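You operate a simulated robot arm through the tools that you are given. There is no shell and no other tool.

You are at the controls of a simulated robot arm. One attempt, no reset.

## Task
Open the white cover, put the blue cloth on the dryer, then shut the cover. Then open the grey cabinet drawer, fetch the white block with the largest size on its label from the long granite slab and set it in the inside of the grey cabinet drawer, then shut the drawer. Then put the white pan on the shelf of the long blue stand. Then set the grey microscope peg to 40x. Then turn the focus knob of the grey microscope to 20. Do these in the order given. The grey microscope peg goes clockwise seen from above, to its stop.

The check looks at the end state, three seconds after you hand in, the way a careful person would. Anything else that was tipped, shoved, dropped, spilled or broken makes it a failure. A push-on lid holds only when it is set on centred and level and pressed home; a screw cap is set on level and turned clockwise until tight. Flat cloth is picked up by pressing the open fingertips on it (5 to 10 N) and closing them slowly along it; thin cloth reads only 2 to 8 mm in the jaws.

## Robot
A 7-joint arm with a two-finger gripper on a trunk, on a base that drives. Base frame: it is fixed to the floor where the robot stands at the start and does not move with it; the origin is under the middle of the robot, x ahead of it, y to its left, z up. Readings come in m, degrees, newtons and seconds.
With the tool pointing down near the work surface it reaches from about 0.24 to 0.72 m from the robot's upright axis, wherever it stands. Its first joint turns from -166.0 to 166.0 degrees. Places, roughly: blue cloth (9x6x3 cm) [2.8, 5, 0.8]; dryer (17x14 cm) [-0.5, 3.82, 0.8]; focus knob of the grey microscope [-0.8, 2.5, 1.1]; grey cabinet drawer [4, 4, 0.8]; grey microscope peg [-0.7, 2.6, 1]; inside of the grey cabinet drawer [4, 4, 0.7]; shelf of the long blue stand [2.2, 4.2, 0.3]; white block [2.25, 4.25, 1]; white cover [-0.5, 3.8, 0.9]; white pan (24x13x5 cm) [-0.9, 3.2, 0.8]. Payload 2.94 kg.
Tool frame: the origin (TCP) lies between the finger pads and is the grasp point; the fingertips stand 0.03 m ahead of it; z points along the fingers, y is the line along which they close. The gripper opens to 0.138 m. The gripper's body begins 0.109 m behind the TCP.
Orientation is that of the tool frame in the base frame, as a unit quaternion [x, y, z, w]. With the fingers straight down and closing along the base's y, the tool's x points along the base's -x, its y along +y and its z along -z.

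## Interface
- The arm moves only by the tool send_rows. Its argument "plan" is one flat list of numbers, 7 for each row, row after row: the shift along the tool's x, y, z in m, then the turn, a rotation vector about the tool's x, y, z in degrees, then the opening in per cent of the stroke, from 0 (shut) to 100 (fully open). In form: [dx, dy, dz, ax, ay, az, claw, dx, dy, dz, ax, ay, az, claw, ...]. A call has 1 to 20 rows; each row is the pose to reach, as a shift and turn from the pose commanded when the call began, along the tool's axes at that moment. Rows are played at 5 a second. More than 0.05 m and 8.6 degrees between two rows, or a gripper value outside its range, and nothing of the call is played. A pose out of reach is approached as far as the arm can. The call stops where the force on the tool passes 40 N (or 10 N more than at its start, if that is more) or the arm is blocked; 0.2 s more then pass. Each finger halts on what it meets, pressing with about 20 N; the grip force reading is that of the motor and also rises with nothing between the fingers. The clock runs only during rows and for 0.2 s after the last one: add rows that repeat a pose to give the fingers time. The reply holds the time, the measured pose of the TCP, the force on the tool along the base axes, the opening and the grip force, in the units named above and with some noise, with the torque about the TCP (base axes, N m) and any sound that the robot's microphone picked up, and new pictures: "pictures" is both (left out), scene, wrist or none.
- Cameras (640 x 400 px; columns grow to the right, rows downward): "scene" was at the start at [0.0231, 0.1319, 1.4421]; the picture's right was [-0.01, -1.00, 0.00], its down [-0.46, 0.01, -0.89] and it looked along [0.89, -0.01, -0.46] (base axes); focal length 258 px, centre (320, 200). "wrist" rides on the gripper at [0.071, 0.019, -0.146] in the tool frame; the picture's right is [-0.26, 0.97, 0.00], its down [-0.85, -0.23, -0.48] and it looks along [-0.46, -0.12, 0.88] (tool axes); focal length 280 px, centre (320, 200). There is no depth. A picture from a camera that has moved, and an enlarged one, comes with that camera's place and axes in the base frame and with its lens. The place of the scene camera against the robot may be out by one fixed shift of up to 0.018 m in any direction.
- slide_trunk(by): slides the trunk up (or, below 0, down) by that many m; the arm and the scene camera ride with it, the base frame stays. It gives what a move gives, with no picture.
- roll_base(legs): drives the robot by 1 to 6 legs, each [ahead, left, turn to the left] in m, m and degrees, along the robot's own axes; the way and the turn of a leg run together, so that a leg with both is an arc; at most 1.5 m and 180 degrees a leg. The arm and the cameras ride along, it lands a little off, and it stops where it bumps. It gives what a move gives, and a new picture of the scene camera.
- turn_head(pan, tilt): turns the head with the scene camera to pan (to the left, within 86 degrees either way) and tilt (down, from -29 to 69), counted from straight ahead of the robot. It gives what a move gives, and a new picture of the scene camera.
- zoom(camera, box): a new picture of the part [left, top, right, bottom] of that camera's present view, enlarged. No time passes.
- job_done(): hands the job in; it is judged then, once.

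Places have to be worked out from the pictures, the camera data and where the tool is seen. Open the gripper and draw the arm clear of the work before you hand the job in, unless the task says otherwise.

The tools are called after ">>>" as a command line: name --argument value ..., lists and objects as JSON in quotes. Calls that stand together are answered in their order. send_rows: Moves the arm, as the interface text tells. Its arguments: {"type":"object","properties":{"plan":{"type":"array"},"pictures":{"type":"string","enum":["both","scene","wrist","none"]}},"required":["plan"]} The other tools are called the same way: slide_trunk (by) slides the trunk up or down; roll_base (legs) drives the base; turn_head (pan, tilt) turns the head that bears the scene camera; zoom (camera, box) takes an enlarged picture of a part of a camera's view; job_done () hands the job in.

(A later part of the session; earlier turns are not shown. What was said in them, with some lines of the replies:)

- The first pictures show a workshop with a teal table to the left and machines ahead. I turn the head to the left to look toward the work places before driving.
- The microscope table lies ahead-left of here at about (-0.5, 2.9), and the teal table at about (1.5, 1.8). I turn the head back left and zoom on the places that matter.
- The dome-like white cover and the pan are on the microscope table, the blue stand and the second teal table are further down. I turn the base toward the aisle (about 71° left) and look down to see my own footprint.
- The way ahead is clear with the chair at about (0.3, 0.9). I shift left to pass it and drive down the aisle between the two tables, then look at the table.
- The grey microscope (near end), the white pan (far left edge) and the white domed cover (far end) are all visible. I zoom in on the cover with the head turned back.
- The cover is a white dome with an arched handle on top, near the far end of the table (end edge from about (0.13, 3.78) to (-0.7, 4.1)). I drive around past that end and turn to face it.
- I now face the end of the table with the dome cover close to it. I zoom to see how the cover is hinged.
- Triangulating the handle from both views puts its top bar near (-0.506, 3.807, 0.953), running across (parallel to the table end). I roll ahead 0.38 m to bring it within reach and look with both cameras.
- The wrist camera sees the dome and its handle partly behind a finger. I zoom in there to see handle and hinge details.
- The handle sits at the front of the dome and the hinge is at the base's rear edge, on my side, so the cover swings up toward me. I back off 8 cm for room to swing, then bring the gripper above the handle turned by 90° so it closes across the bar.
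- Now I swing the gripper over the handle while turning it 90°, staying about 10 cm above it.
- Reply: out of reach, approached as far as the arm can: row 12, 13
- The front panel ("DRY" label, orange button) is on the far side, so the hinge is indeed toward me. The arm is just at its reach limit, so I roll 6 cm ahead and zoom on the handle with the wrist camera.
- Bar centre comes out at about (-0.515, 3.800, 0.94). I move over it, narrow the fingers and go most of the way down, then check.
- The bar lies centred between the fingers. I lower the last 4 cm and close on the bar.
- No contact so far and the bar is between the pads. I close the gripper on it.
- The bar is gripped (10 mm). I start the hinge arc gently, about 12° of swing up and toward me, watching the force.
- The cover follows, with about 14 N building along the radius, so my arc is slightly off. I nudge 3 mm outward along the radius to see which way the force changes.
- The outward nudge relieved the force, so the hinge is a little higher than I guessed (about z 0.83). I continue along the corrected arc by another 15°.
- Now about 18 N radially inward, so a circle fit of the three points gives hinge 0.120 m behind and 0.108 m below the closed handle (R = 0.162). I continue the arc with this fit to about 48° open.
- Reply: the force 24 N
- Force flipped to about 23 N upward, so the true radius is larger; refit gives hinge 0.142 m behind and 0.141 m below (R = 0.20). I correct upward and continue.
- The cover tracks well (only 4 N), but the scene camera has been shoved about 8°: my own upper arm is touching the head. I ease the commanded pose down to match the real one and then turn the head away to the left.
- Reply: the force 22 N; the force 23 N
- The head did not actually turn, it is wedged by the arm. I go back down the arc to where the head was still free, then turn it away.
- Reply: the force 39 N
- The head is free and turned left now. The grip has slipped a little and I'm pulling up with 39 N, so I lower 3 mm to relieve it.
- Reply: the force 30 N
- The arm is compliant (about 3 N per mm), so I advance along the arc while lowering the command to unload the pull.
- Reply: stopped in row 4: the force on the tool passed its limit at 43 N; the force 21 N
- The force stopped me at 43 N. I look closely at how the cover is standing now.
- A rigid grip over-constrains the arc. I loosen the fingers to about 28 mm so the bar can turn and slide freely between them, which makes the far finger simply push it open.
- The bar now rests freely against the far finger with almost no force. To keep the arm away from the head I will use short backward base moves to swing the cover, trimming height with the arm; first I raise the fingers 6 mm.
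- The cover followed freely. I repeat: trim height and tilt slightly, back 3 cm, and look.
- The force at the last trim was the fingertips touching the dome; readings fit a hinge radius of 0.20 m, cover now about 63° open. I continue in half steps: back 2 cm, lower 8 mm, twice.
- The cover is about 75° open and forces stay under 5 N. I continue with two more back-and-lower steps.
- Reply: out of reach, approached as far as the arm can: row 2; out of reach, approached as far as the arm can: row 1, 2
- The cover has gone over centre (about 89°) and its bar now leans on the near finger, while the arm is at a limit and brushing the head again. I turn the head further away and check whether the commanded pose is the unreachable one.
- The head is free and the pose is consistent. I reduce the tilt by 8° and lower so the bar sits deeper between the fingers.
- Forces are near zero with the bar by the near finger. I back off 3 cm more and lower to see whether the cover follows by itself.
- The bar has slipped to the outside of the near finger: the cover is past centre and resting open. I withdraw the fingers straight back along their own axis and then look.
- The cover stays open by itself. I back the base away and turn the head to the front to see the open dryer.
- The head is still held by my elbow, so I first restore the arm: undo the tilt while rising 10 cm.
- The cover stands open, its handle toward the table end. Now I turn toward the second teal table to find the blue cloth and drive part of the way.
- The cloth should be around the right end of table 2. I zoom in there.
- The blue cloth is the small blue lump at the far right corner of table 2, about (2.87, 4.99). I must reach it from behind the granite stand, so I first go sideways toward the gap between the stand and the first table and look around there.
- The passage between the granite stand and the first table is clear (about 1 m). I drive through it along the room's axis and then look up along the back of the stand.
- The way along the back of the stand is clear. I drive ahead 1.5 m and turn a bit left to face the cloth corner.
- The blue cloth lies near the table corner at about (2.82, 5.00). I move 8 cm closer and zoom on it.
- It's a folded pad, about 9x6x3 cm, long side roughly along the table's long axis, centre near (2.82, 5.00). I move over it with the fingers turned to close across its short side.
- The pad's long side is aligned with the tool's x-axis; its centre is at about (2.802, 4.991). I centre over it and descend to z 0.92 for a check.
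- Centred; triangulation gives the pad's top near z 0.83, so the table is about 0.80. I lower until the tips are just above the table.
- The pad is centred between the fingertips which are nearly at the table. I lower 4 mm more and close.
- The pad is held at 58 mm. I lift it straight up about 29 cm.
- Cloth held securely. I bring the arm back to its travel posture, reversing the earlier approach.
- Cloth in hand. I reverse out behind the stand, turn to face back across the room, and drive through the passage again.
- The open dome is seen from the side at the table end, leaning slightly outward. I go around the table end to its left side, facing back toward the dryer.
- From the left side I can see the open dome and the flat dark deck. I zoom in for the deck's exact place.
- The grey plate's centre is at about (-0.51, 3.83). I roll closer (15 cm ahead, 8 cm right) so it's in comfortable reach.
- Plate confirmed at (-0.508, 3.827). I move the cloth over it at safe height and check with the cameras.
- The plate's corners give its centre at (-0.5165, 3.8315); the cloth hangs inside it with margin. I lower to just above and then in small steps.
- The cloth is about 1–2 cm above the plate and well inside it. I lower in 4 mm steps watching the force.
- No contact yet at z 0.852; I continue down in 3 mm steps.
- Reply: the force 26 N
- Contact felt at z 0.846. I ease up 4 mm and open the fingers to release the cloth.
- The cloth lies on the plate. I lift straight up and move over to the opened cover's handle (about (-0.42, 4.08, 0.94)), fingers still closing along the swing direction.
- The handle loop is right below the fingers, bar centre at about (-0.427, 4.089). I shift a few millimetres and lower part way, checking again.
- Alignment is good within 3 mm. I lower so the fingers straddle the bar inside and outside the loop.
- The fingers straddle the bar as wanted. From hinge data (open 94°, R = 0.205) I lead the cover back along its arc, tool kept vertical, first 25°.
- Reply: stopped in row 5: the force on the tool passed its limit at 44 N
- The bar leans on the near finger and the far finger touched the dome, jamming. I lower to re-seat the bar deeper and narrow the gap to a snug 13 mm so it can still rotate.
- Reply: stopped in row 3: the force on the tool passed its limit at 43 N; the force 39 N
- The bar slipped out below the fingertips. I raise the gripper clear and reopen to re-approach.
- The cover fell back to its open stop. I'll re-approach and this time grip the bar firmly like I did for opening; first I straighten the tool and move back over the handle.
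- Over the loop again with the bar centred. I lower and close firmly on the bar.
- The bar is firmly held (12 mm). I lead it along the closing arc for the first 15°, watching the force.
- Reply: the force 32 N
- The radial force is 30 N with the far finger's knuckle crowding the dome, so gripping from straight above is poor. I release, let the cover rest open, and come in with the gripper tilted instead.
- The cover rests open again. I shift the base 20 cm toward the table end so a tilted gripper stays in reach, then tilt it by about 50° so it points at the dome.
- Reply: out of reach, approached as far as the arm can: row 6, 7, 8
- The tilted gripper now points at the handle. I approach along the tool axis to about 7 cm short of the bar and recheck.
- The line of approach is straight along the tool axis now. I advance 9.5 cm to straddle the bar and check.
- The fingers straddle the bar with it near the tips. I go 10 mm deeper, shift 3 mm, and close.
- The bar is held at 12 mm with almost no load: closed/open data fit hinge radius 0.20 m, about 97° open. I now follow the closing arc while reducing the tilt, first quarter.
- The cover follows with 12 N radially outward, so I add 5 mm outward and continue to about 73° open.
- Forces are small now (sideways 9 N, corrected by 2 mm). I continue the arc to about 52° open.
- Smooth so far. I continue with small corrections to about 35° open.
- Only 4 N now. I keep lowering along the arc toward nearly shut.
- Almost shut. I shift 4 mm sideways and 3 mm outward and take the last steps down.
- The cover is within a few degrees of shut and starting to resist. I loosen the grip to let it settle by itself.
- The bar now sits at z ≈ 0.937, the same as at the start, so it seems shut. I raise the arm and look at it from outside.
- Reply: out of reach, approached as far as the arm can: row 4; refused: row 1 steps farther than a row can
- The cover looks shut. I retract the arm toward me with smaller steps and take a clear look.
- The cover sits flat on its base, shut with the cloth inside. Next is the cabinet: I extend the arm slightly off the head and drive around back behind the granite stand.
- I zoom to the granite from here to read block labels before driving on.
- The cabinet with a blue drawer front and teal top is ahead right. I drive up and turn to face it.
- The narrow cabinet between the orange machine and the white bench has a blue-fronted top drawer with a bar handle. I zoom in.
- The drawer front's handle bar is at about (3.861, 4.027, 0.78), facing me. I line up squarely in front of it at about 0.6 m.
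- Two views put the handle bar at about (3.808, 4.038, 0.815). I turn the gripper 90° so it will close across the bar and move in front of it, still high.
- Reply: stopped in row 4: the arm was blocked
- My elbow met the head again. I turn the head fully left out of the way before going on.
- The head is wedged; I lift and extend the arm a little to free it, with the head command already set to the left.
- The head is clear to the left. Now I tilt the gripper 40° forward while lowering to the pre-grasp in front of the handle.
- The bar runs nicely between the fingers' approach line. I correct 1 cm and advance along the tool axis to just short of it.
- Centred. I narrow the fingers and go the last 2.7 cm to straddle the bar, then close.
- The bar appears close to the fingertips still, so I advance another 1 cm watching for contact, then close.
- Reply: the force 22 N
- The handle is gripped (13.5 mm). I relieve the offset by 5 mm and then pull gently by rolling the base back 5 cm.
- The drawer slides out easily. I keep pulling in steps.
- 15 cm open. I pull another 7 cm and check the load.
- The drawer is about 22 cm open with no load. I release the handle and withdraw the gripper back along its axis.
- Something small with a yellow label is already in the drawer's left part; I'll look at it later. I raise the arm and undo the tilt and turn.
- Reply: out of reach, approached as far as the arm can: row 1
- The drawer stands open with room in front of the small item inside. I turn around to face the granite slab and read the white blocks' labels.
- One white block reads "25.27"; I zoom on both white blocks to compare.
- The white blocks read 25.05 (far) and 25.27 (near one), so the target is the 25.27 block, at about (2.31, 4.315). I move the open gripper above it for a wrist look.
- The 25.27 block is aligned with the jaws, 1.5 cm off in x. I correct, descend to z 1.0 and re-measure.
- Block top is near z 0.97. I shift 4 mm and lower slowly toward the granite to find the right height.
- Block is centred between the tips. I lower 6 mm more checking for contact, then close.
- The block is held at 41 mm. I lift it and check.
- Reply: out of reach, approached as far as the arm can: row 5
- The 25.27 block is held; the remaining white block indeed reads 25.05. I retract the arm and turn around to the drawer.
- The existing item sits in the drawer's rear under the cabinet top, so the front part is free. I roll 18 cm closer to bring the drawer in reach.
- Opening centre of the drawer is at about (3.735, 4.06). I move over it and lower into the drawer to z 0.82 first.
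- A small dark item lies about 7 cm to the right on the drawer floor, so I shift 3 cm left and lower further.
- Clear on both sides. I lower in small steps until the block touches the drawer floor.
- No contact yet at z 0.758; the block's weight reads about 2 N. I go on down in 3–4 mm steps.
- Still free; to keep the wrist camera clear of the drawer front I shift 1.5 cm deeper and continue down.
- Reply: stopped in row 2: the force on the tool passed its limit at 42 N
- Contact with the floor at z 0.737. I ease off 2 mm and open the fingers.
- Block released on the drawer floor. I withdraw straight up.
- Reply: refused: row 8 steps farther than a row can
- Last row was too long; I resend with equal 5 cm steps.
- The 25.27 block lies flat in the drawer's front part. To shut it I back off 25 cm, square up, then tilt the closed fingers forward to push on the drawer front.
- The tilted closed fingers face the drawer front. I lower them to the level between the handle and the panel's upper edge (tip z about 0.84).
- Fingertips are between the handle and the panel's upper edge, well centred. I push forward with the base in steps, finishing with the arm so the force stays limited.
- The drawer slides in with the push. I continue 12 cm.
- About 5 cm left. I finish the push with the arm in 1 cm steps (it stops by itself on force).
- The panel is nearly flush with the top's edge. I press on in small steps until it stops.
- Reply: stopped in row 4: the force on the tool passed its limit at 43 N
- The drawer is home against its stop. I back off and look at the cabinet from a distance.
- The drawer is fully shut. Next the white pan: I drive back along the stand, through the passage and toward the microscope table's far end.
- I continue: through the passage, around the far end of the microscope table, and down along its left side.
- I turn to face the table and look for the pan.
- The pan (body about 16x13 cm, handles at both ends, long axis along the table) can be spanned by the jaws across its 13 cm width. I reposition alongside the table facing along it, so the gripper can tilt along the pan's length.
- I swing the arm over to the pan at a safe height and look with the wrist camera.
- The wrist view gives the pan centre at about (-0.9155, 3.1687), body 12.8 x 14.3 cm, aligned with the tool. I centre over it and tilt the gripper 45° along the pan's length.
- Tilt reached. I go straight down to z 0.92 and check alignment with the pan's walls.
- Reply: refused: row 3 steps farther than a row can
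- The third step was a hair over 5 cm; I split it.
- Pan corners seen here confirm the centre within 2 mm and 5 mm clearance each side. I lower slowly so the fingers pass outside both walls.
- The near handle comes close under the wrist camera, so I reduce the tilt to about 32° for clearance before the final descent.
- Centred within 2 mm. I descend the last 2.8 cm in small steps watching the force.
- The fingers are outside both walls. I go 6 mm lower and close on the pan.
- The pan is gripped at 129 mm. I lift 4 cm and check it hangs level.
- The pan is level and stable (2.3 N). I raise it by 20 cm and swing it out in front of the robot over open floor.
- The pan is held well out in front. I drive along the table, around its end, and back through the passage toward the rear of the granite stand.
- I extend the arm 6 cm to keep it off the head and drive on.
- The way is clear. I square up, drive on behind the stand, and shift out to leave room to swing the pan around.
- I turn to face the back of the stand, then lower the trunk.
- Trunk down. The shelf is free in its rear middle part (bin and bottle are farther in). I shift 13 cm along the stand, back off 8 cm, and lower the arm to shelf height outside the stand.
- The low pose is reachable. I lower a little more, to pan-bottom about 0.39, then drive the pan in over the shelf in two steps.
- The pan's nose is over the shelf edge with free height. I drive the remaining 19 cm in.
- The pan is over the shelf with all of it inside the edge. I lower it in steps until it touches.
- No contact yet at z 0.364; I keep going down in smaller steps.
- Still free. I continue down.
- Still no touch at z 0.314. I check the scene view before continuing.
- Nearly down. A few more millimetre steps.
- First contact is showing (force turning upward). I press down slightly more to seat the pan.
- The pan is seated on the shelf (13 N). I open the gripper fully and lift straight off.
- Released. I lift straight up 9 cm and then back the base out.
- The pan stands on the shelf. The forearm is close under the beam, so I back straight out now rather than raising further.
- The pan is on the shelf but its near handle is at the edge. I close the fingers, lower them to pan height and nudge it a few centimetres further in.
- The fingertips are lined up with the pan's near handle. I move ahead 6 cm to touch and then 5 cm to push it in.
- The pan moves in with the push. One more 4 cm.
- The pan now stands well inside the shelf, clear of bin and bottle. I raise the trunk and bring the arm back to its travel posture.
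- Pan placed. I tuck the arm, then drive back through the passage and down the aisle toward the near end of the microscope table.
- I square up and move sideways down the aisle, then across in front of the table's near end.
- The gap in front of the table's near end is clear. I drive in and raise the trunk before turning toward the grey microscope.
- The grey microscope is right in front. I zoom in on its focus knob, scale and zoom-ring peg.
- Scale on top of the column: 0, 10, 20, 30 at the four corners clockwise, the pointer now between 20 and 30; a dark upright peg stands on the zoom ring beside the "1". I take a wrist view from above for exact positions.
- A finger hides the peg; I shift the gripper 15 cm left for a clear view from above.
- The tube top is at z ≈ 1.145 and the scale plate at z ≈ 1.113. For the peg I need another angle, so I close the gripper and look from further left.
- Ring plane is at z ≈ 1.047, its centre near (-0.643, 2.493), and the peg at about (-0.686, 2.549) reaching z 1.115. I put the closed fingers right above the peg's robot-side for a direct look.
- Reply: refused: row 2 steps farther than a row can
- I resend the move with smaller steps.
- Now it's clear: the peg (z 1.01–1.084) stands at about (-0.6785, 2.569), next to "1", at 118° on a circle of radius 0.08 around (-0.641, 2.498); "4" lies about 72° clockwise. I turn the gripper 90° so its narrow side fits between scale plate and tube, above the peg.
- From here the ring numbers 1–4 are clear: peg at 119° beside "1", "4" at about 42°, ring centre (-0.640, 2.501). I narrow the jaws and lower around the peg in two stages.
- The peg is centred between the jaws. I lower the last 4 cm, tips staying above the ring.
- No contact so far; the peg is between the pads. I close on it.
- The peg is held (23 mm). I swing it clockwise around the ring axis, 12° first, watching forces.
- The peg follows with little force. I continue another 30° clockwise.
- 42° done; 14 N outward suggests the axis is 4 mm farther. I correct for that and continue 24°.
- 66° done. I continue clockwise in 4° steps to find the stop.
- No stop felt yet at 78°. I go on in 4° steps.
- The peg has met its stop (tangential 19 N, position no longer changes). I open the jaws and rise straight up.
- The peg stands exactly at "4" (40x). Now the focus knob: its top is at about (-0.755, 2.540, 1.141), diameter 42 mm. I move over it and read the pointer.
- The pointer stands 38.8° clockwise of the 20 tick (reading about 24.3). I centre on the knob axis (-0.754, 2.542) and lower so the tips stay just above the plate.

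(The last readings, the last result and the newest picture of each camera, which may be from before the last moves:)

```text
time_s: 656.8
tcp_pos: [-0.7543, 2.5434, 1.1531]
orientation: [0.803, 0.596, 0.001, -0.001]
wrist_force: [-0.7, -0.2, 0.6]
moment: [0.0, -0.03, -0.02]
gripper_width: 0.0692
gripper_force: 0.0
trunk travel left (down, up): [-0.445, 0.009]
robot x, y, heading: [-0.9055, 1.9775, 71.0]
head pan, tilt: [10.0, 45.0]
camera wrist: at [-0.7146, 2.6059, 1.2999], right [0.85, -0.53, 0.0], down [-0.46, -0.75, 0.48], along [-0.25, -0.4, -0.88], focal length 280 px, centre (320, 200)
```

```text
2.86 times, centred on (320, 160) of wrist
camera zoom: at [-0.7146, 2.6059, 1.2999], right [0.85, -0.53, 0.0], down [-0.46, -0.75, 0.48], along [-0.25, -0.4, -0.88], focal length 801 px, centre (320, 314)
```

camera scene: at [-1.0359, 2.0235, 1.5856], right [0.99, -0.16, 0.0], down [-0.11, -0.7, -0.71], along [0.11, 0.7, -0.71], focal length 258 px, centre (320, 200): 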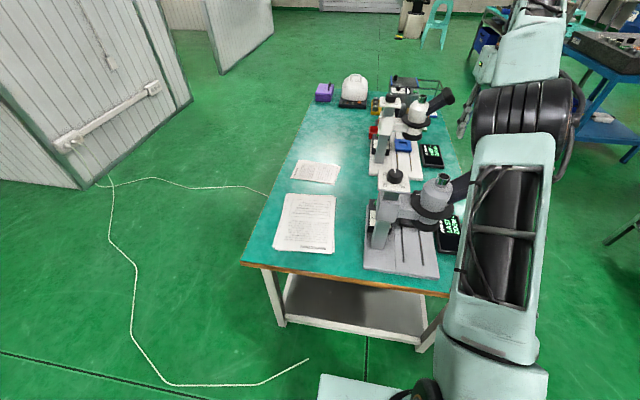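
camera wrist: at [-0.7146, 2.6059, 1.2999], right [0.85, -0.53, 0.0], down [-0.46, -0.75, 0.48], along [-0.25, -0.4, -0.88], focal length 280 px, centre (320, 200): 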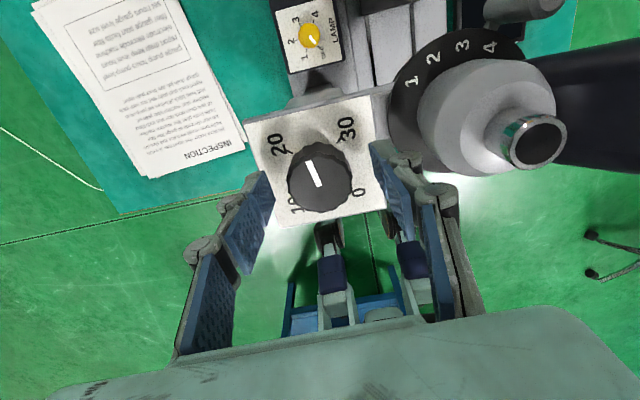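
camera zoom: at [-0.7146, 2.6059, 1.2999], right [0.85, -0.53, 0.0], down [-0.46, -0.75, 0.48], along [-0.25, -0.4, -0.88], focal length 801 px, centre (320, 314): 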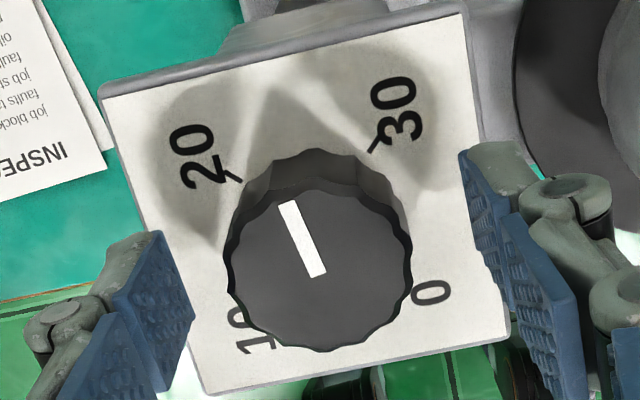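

Knob is centred. I close gently on it.

>>> send_rows --plan '[0, 0, 0, 0, 0, 0, 38, 0, 0, 0, 0, 0, 0, 30, 0, 0, 0, 0, 0, 0, 24, 0, 0, 0, 0, 0, 0, 24]' --pictures "wrist"

>>> zoom --camera "wrist" --box '[220, 90, 420, 230]'

```text
time_s: 657.8
tcp_pos: [-0.7544, 2.542, 1.1539]
orientation: [0.803, 0.596, -0.001, -0.002]
wrist_force: [-3.3, 0.6, -0.8]
moment: [0.23, 0.14, -0.03]
gripper_width: 0.041
gripper_force: 45.3
trunk travel left (down, up): [-0.445, 0.009]
robot x, y, heading: [-0.908, 1.9767, 70.8]
head pan, tilt: [10.0, 45.0]
camera wrist: at [-0.7154, 2.6062, 1.3], right [0.85, -0.53, 0.0], down [-0.46, -0.75, 0.48], along [-0.25, -0.4, -0.88], focal length 280 px, centre (320, 200)
```

wrist: 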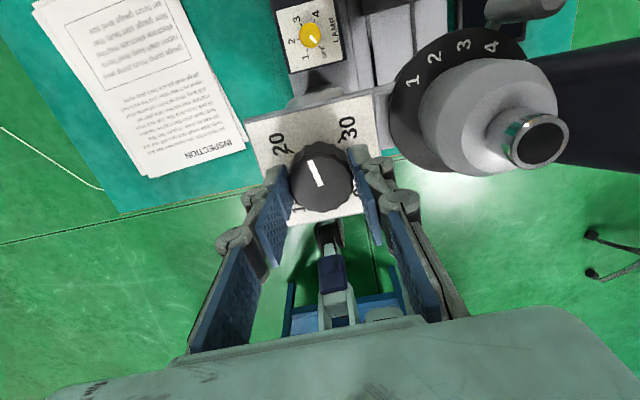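

```text
2.86 times, centred on (320, 160) of wrist
camera zoom: at [-0.7154, 2.6062, 1.3], right [0.85, -0.53, 0.0], down [-0.46, -0.75, 0.48], along [-0.25, -0.4, -0.88], focal length 801 px, centre (320, 314)
```

zoom: 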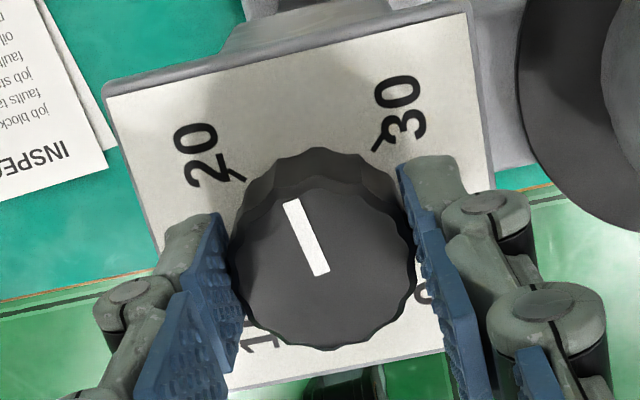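

Held at 41 mm. I turn the knob counter-clockwise by 38.8° in small steps.

>>> send_rows --plan '[0, 0, 0, 0, 0, -5, 24, 0, 0, 0, 0, 0, -10, 24, 0, 0, 0, 0, 0, -15, 24, 0, 0, 0, 0, 0, -20, 24, 0, 0, 0, 0, 0, -25, 24, 0, 0, 0, 0, 0, -30, 24, 0, 0, 0, 0, 0, -35, 24, 0, 0, 0, 0, 0, -38.8, 24, 0, 0, 0, 0, 0, -38.8, 24]' --pictures "wrist"

>>> zoom --camera "wrist" --box '[220, 90, 420, 230]'

```text
time_s: 659.8
tcp_pos: [-0.7557, 2.5419, 1.1542]
orientation: [0.558, 0.83, 0.0, -0.001]
wrist_force: [-10.8, 0.0, -3.7]
moment: [0.08, 0.34, -0.04]
gripper_width: 0.0412
gripper_force: 45.1
trunk travel left (down, up): [-0.445, 0.009]
robot x, y, heading: [-0.9048, 1.9753, 71.0]
head pan, tilt: [10.0, 45.0]
camera wrist: at [-0.7649, 2.6169, 1.3001], right [0.99, 0.12, 0.0], down [0.11, -0.87, 0.47], along [0.06, -0.47, -0.88], focal length 280 px, centre (320, 200)
```

wrist: 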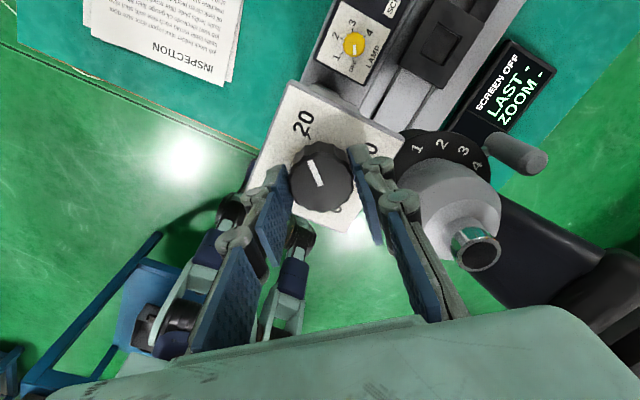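

```text
2.86 times, centred on (320, 160) of wrist
camera zoom: at [-0.7649, 2.6169, 1.3001], right [0.99, 0.12, 0.0], down [0.11, -0.87, 0.47], along [0.06, -0.47, -0.88], focal length 801 px, centre (320, 314)
```

zoom: 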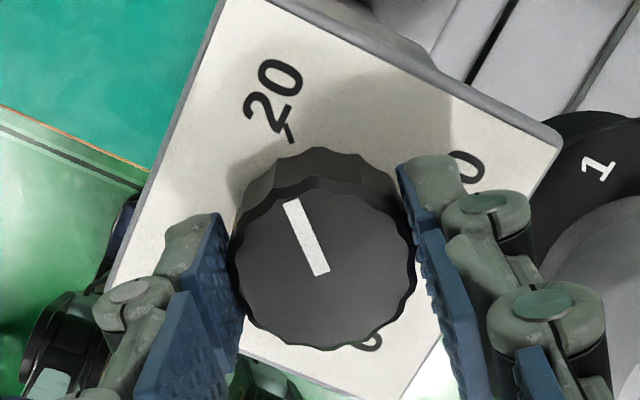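

The pointer now lines up with the 20 tick within about 2°. I add 2° more, release, and rise to measure.

>>> send_rows --plan '[0, 0, 0, 0, 0, -1, 24, 0, 0, 0, 0, 0, -2, 24, 0, 0, 0, 0, 0, -2, 24, 0, 0, 0, 0, 0, -2, 35, 0, 0, 0, 0, 0, -2, 48, 0, 0, 0, 0, 0, -2, 48, 0, 0, -0.03, 0, 0, -2, 50, 0, 0, -0.07, 0, 0, -2, 50, 0, 0, -0.105, 0, 0, -2, 50]' --pictures "wrist"

>>> zoom --camera "wrist" --box '[240, 70, 400, 190]'

```text
time_s: 661.8
tcp_pos: [-0.7547, 2.542, 1.2583]
orientation: [0.546, 0.838, 0.0, -0.002]
wrist_force: [0.6, 0.1, 0.1]
moment: [0.03, 0.02, 0.04]
gripper_width: 0.0692
gripper_force: 0.1
trunk travel left (down, up): [-0.445, 0.009]
robot x, y, heading: [-0.9056, 1.9781, 71.2]
head pan, tilt: [10.0, 45.0]
camera wrist: at [-0.765, 2.6157, 1.4043], right [0.99, 0.15, 0.0], down [0.14, -0.87, 0.47], along [0.07, -0.47, -0.88], focal length 280 px, centre (320, 200)
```

wrist: 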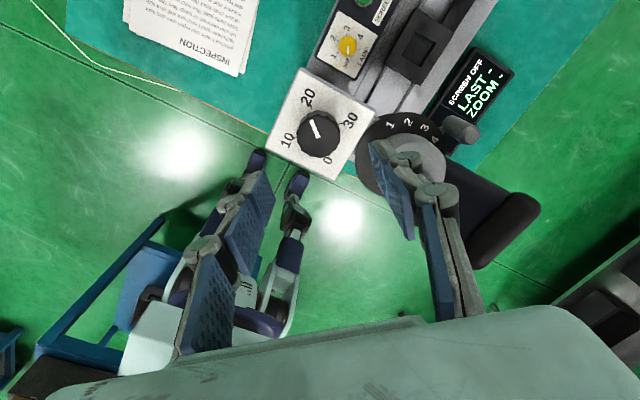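

```text
3.33 times, centred on (320, 130) of wrist
camera zoom: at [-0.765, 2.6157, 1.4043], right [0.99, 0.15, 0.0], down [0.14, -0.87, 0.47], along [0.07, -0.47, -0.88], focal length 935 px, centre (320, 433)
```

zoom: 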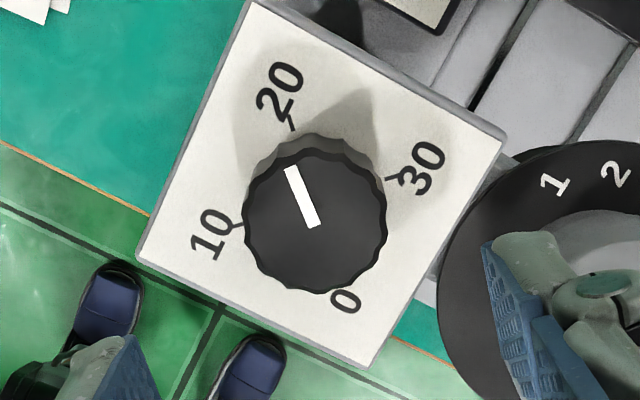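

I zoom further to measure the pointer against the ticks precisely.

>>> zoom --camera "wrist" --box '[290, 92, 352, 152]'

>>> zoom --camera "scene" --box '[375, 160, 420, 200]'

```text
6.67 times, centred on (321, 122) of wrist
camera zoom: at [-0.765, 2.6157, 1.4043], right [0.99, 0.15, 0.0], down [0.14, -0.87, 0.47], along [0.07, -0.47, -0.88], focal length 1869 px, centre (313, 720)
```

zoom: 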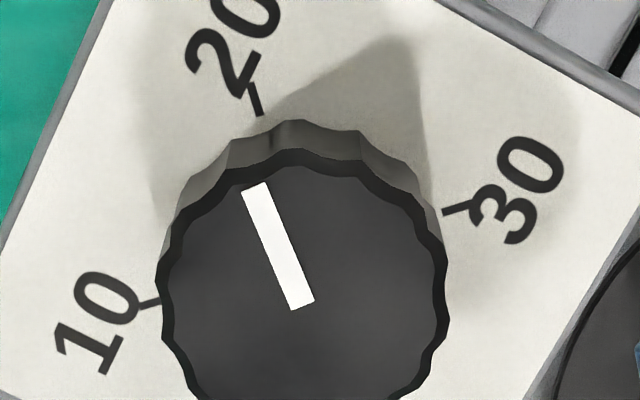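

```text
10.00 times, centred on (398, 180) of scene
camera zoom: at [-1.0361, 2.0235, 1.5856], right [0.99, -0.16, 0.0], down [-0.11, -0.7, -0.71], along [0.11, 0.7, -0.71], focal length 2576 px, centre (-455, 400)
```

zoom: 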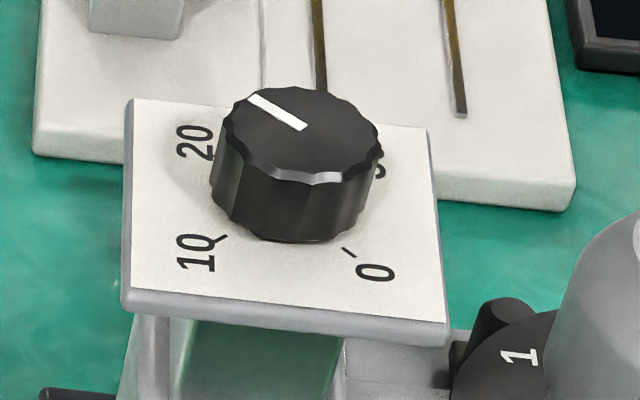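

My calculation puts the 20 tick at heading 115.6° and the pointer at about 120.5°, i.e. it reads ≈19.5. I re-grip and turn it back clockwise by about 4.7°.

>>> send_rows --plan '[0, 0, 0.03, 0, 0, 0, 50, 0, 0, 0.06, 0, 0, 0, 50, 0, 0, 0.085, 0, 0, 0, 50, 0, 0, 0.1, 0, 0, 0, 50, 0, 0, 0.106, 0, 0, 0, 50, 0, 0, 0.106, 0, 0, 0, 38, 0, 0, 0.106, 0, 0, 0, 28, 0, 0, 0.106, 0, 0, 0, 25, 0, 0, 0.106, 0, 0, 0, 25]' --pictures "wrist"

>>> zoom --camera "wrist" --box '[270, 110, 370, 210]'

```text
time_s: 663.8
tcp_pos: [-0.7548, 2.5405, 1.153]
orientation: [0.544, 0.839, -0.001, -0.001]
wrist_force: [-6.1, -3.3, -1.4]
moment: [0.07, 0.37, 0.02]
gripper_width: 0.0408
gripper_force: 44.9
trunk travel left (down, up): [-0.445, 0.009]
robot x, y, heading: [-0.9064, 1.9766, 70.8]
head pan, tilt: [10.0, 45.0]
camera wrist: at [-0.7665, 2.6148, 1.2989], right [0.99, 0.15, 0.0], down [0.14, -0.87, 0.47], along [0.07, -0.47, -0.88], focal length 280 px, centre (320, 200)
```

wrist: 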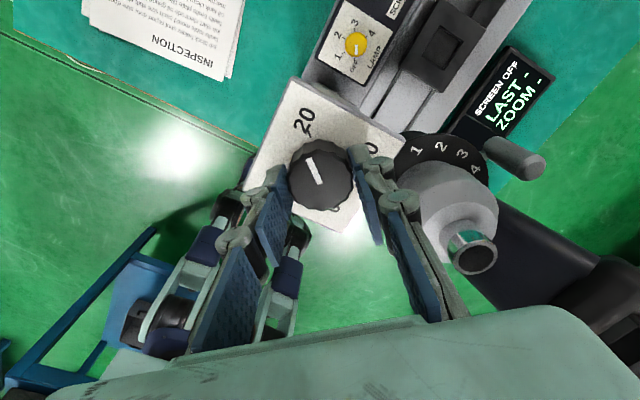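

```text
4.00 times, centred on (320, 160) of wrist
camera zoom: at [-0.7665, 2.6148, 1.2989], right [0.99, 0.15, 0.0], down [0.14, -0.87, 0.47], along [0.07, -0.47, -0.88], focal length 1122 px, centre (320, 360)
```

zoom: 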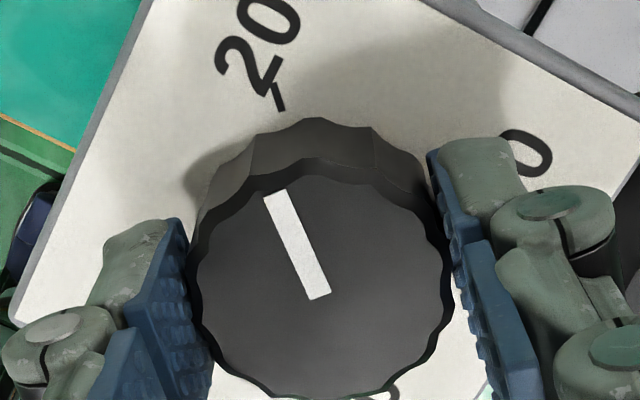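

Pointer heading measured again at 120.8°, target 115.6°. I turn 5.2° clockwise and re-measure while gripped.

>>> send_rows --plan '[0, 0, 0, 0, 0, 2.6, 25, 0, 0, 0, 0, 0, 5.2, 25, 0, 0, 0, 0, 0, 5.2, 25]' --pictures "none"

>>> zoom --camera "wrist" --box '[270, 110, 370, 210]'

```text
time_s: 664.6
tcp_pos: [-0.7553, 2.5413, 1.1533]
orientation: [0.583, 0.813, 0.001, -0.002]
wrist_force: [-7.6, -6.7, -3.5]
moment: [0.05, 0.43, -0.02]
gripper_width: 0.041
gripper_force: 44.7
trunk travel left (down, up): [-0.445, 0.009]
robot x, y, heading: [-0.9055, 1.9758, 70.9]
head pan, tilt: [10.0, 45.0]
```

```text
4.00 times, centred on (320, 160) of wrist
camera zoom: at [-0.7599, 2.6156, 1.2989], right [1.0, 0.06, 0.0], down [0.06, -0.88, 0.47], along [0.03, -0.47, -0.88], focal length 1122 px, centre (320, 360)
```

zoom: 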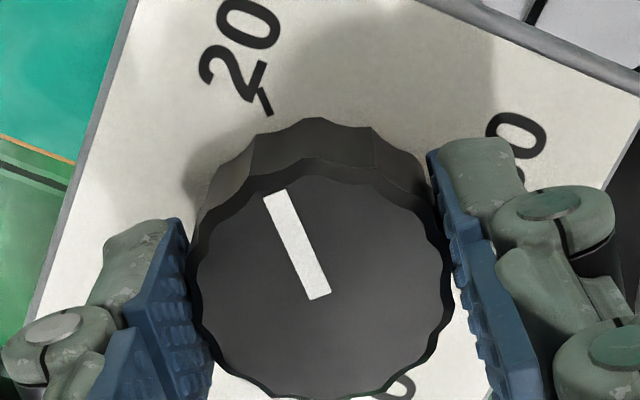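

Now aligned in the gripped view (≈115.4°). I relieve the small side load, open slowly and rise for a final check.

>>> send_rows --plan '[-0.0006, -0.0015, 0, 0, 0, 0, 25, -0.0011, -0.003, 0, 0, 0, 0, 25]' --pictures "none"

>>> send_rows --plan '[0, 0, 0, 0, 0, 0, 30, 0, 0, 0, 0, 0, 0, 36, 0, 0, 0, 0, 0, 0, 44, 0, 0, 0, 0, 0, 0, 50, 0, 0, -0.03, 0, 0, 0, 50, 0, 0, -0.07, 0, 0, 0, 50, 0, 0, -0.105, 0, 0, 0, 50]' --pictures "wrist"

>>> zoom --camera "wrist" --box '[285, 85, 355, 155]'

```text
time_s: 665.2
tcp_pos: [-0.7548, 2.5414, 1.152]
orientation: [0.583, 0.813, 0.002, -0.001]
wrist_force: [-2.3, 1.3, -0.3]
moment: [-0.93, -0.12, 0.01]
gripper_width: 0.0411
gripper_force: 45.0
trunk travel left (down, up): [-0.445, 0.009]
robot x, y, heading: [-0.9084, 1.9783, 71.2]
head pan, tilt: [10.0, 45.0]
```

```text
time_s: 666.8
tcp_pos: [-0.7566, 2.5403, 1.2568]
orientation: [0.581, 0.814, 0.001, -0.002]
wrist_force: [-0.7, 0.3, -0.5]
moment: [-0.02, -0.01, -0.02]
gripper_width: 0.0693
gripper_force: 0.0
trunk travel left (down, up): [-0.445, 0.009]
robot x, y, heading: [-0.9077, 1.972, 71.1]
head pan, tilt: [10.0, 45.0]
camera wrist: at [-0.7605, 2.6146, 1.4038], right [1.0, 0.06, 0.0], down [0.06, -0.88, 0.47], along [0.03, -0.47, -0.88], focal length 280 px, centre (320, 200)
```

wrist: 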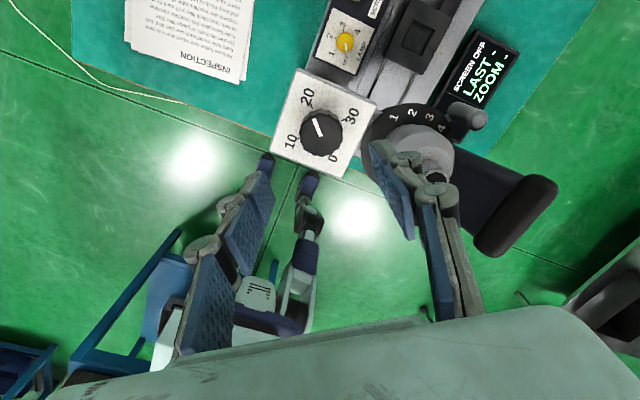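

```text
5.71 times, centred on (320, 120) of wrist
camera zoom: at [-0.7605, 2.6146, 1.4038], right [1.0, 0.06, 0.0], down [0.06, -0.88, 0.47], along [0.03, -0.47, -0.88], focal length 1602 px, centre (320, 657)
```

zoom: 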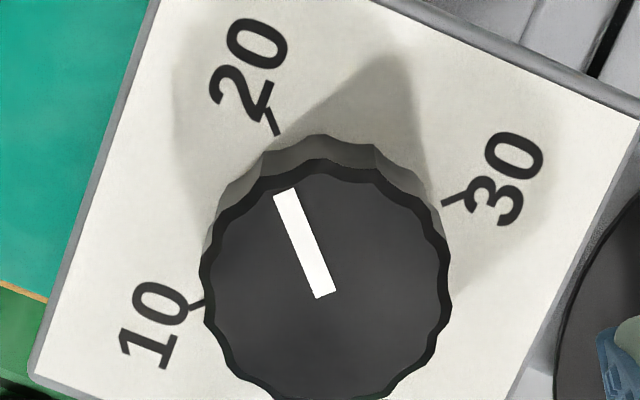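

Pointer heading 115.4° against tick heading 115.3°: the focus reads 20. I raise the arm and retract it clear of the microscope with the gripper open.

>>> send_rows --plan '[0, 0, -0.03, 0, 0, 0, 60, 0, 0, -0.06, 0, 0, 0, 80, -0.035, 0.005, -0.07, 0, 0, 0, 100, -0.07, 0.01, -0.07, 0, 0, 0, 100, -0.105, 0.015, -0.07, 0, 0, 0, 100, -0.14, 0.02, -0.07, 0, 0, 0, 100, -0.175, 0.024, -0.07, 0, 0, 0, 100]' --pictures "both"

>>> zoom --camera "scene" --box '[350, 140, 510, 290]'

```text
time_s: 668.4
tcp_pos: [-0.6778, 2.3807, 1.3278]
orientation: [0.583, 0.812, 0.0, -0.002]
wrist_force: [-0.2, -0.2, -0.5]
moment: [0.05, 0.03, 0.0]
gripper_width: 0.138
gripper_force: 0.1
trunk travel left (down, up): [-0.445, 0.009]
robot x, y, heading: [-0.9053, 1.9776, 71.2]
head pan, tilt: [10.0, 45.0]
camera scene: at [-1.0358, 2.0228, 1.5857], right [0.99, -0.16, 0.0], down [-0.11, -0.7, -0.71], along [0.11, 0.7, -0.71], focal length 258 px, centre (320, 200)
camera wrist: at [-0.6819, 2.4554, 1.4746], right [1.0, 0.06, 0.0], down [0.06, -0.88, 0.47], along [0.03, -0.47, -0.88], focal length 280 px, centre (320, 200)
```

scene: 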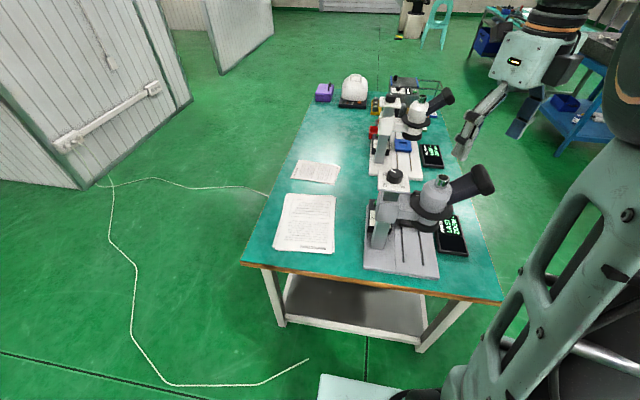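
wrist: 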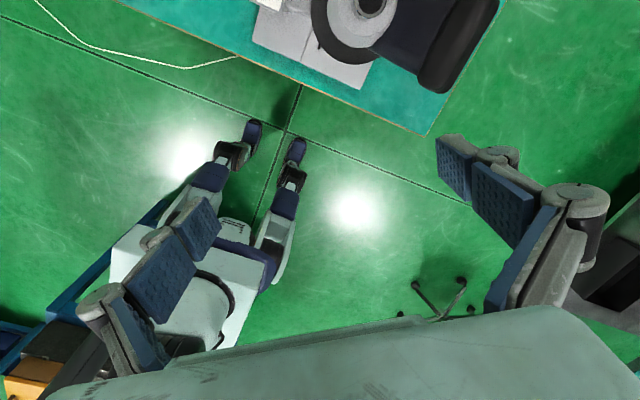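

```text
2.67 times, centred on (430, 215) of scene
camera zoom: at [-1.0358, 2.0228, 1.5857], right [0.99, -0.16, 0.0], down [-0.11, -0.7, -0.71], along [0.11, 0.7, -0.71], focal length 687 px, centre (27, 160)
```

zoom: 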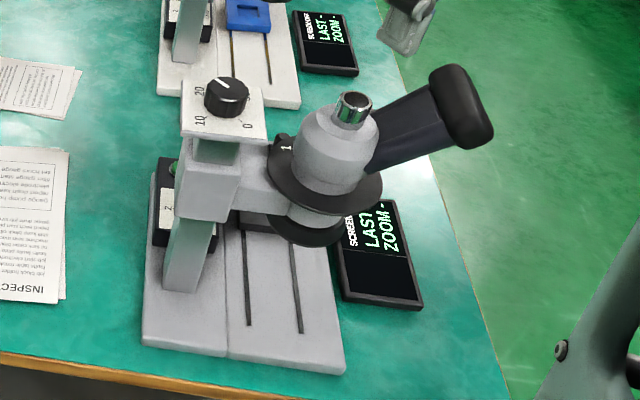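

Everything at the microscope is as wanted. Before handing in I take a last zoom at the dryer cover and the stand across the room.

>>> zoom --camera "scene" --box '[300, 60, 420, 140]'

>>> turn_head --pan -10 --tilt 20

```text
5.00 times, centred on (360, 100) of scene
camera zoom: at [-1.0358, 2.0228, 1.5857], right [0.99, -0.16, 0.0], down [-0.11, -0.7, -0.71], along [0.11, 0.7, -0.71], focal length 1288 px, centre (120, 700)
```

zoom: 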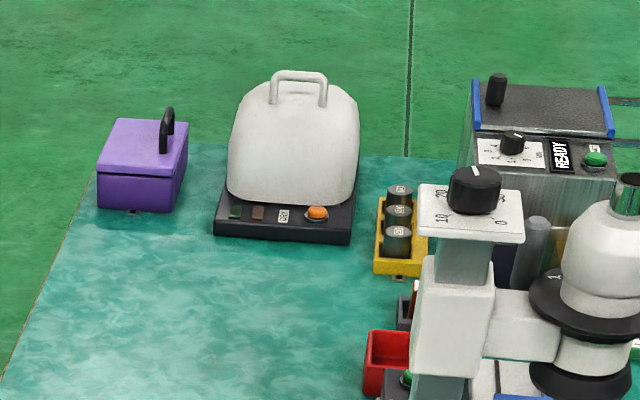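

```text
time_s: 669.3
tcp_pos: [-0.6773, 2.3826, 1.328]
orientation: [0.582, 0.813, 0.0, -0.002]
wrist_force: [0.3, -0.2, 0.2]
moment: [0.04, -0.05, -0.01]
gripper_width: 0.1378
gripper_force: 0.0
trunk travel left (down, up): [-0.445, 0.009]
robot x, y, heading: [-0.9038, 1.9762, 71.0]
head pan, tilt: [-10.0, 20.0]
camera scene: at [-1.0037, 2.0249, 1.6242], right [0.87, -0.48, 0.0], down [-0.17, -0.3, -0.94], along [0.46, 0.82, -0.34], focal length 258 px, centre (320, 200)
```

scene: 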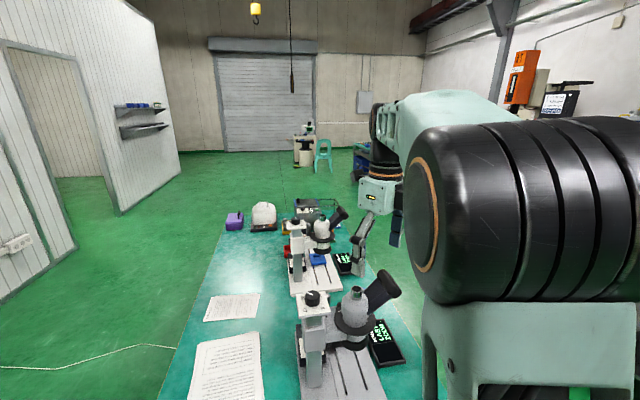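

The cover is shut flat with the cloth inside. The drawer is closed with the 25.27 block in it and the pan is on the shelf. The peg is at 4 (40x), the focus is at 20, and the arm is clear with the gripper open, so I hand in.

>>> job_done

```text
The job is handed in.
```

I did all the steps in the order you gave and handed the job in. The result of the check has not come back, so this is what I saw and measured at the end.

- **Dryer:** The blue cloth lies flat on the dryer plate and the white cover is shut over it. Closing the cover took two failed grips, and it swung back to its open stop each time before the third grip worked.
- **Drawer:** I took the white block labelled 25.27, because the other white block on the slab reads 25.05. It lies in the front of the grey cabinet drawer, which I pushed home against its stop. A small block labelled 290 and a small dark item were already in the drawer, and I did not touch either.
- **Pan:** The white pan stands on the shelf of the long blue stand, clear of the blue bin and the bottle. I nudged it further in after placing it because its near handle was at the shelf edge.
- **Microscope peg:** I turned it clockwise until it met its stop. It stands at the 4 on the ring, which is 40x.
- **Focus knob:** The pointer is within about 1° of the 20 mark. I overshot slightly the first time and turned it back.

The robot's arm brushed its own camera head several times while reaching, but nothing else was knocked or moved that I could see. The gripper is open and the arm is clear of the table.
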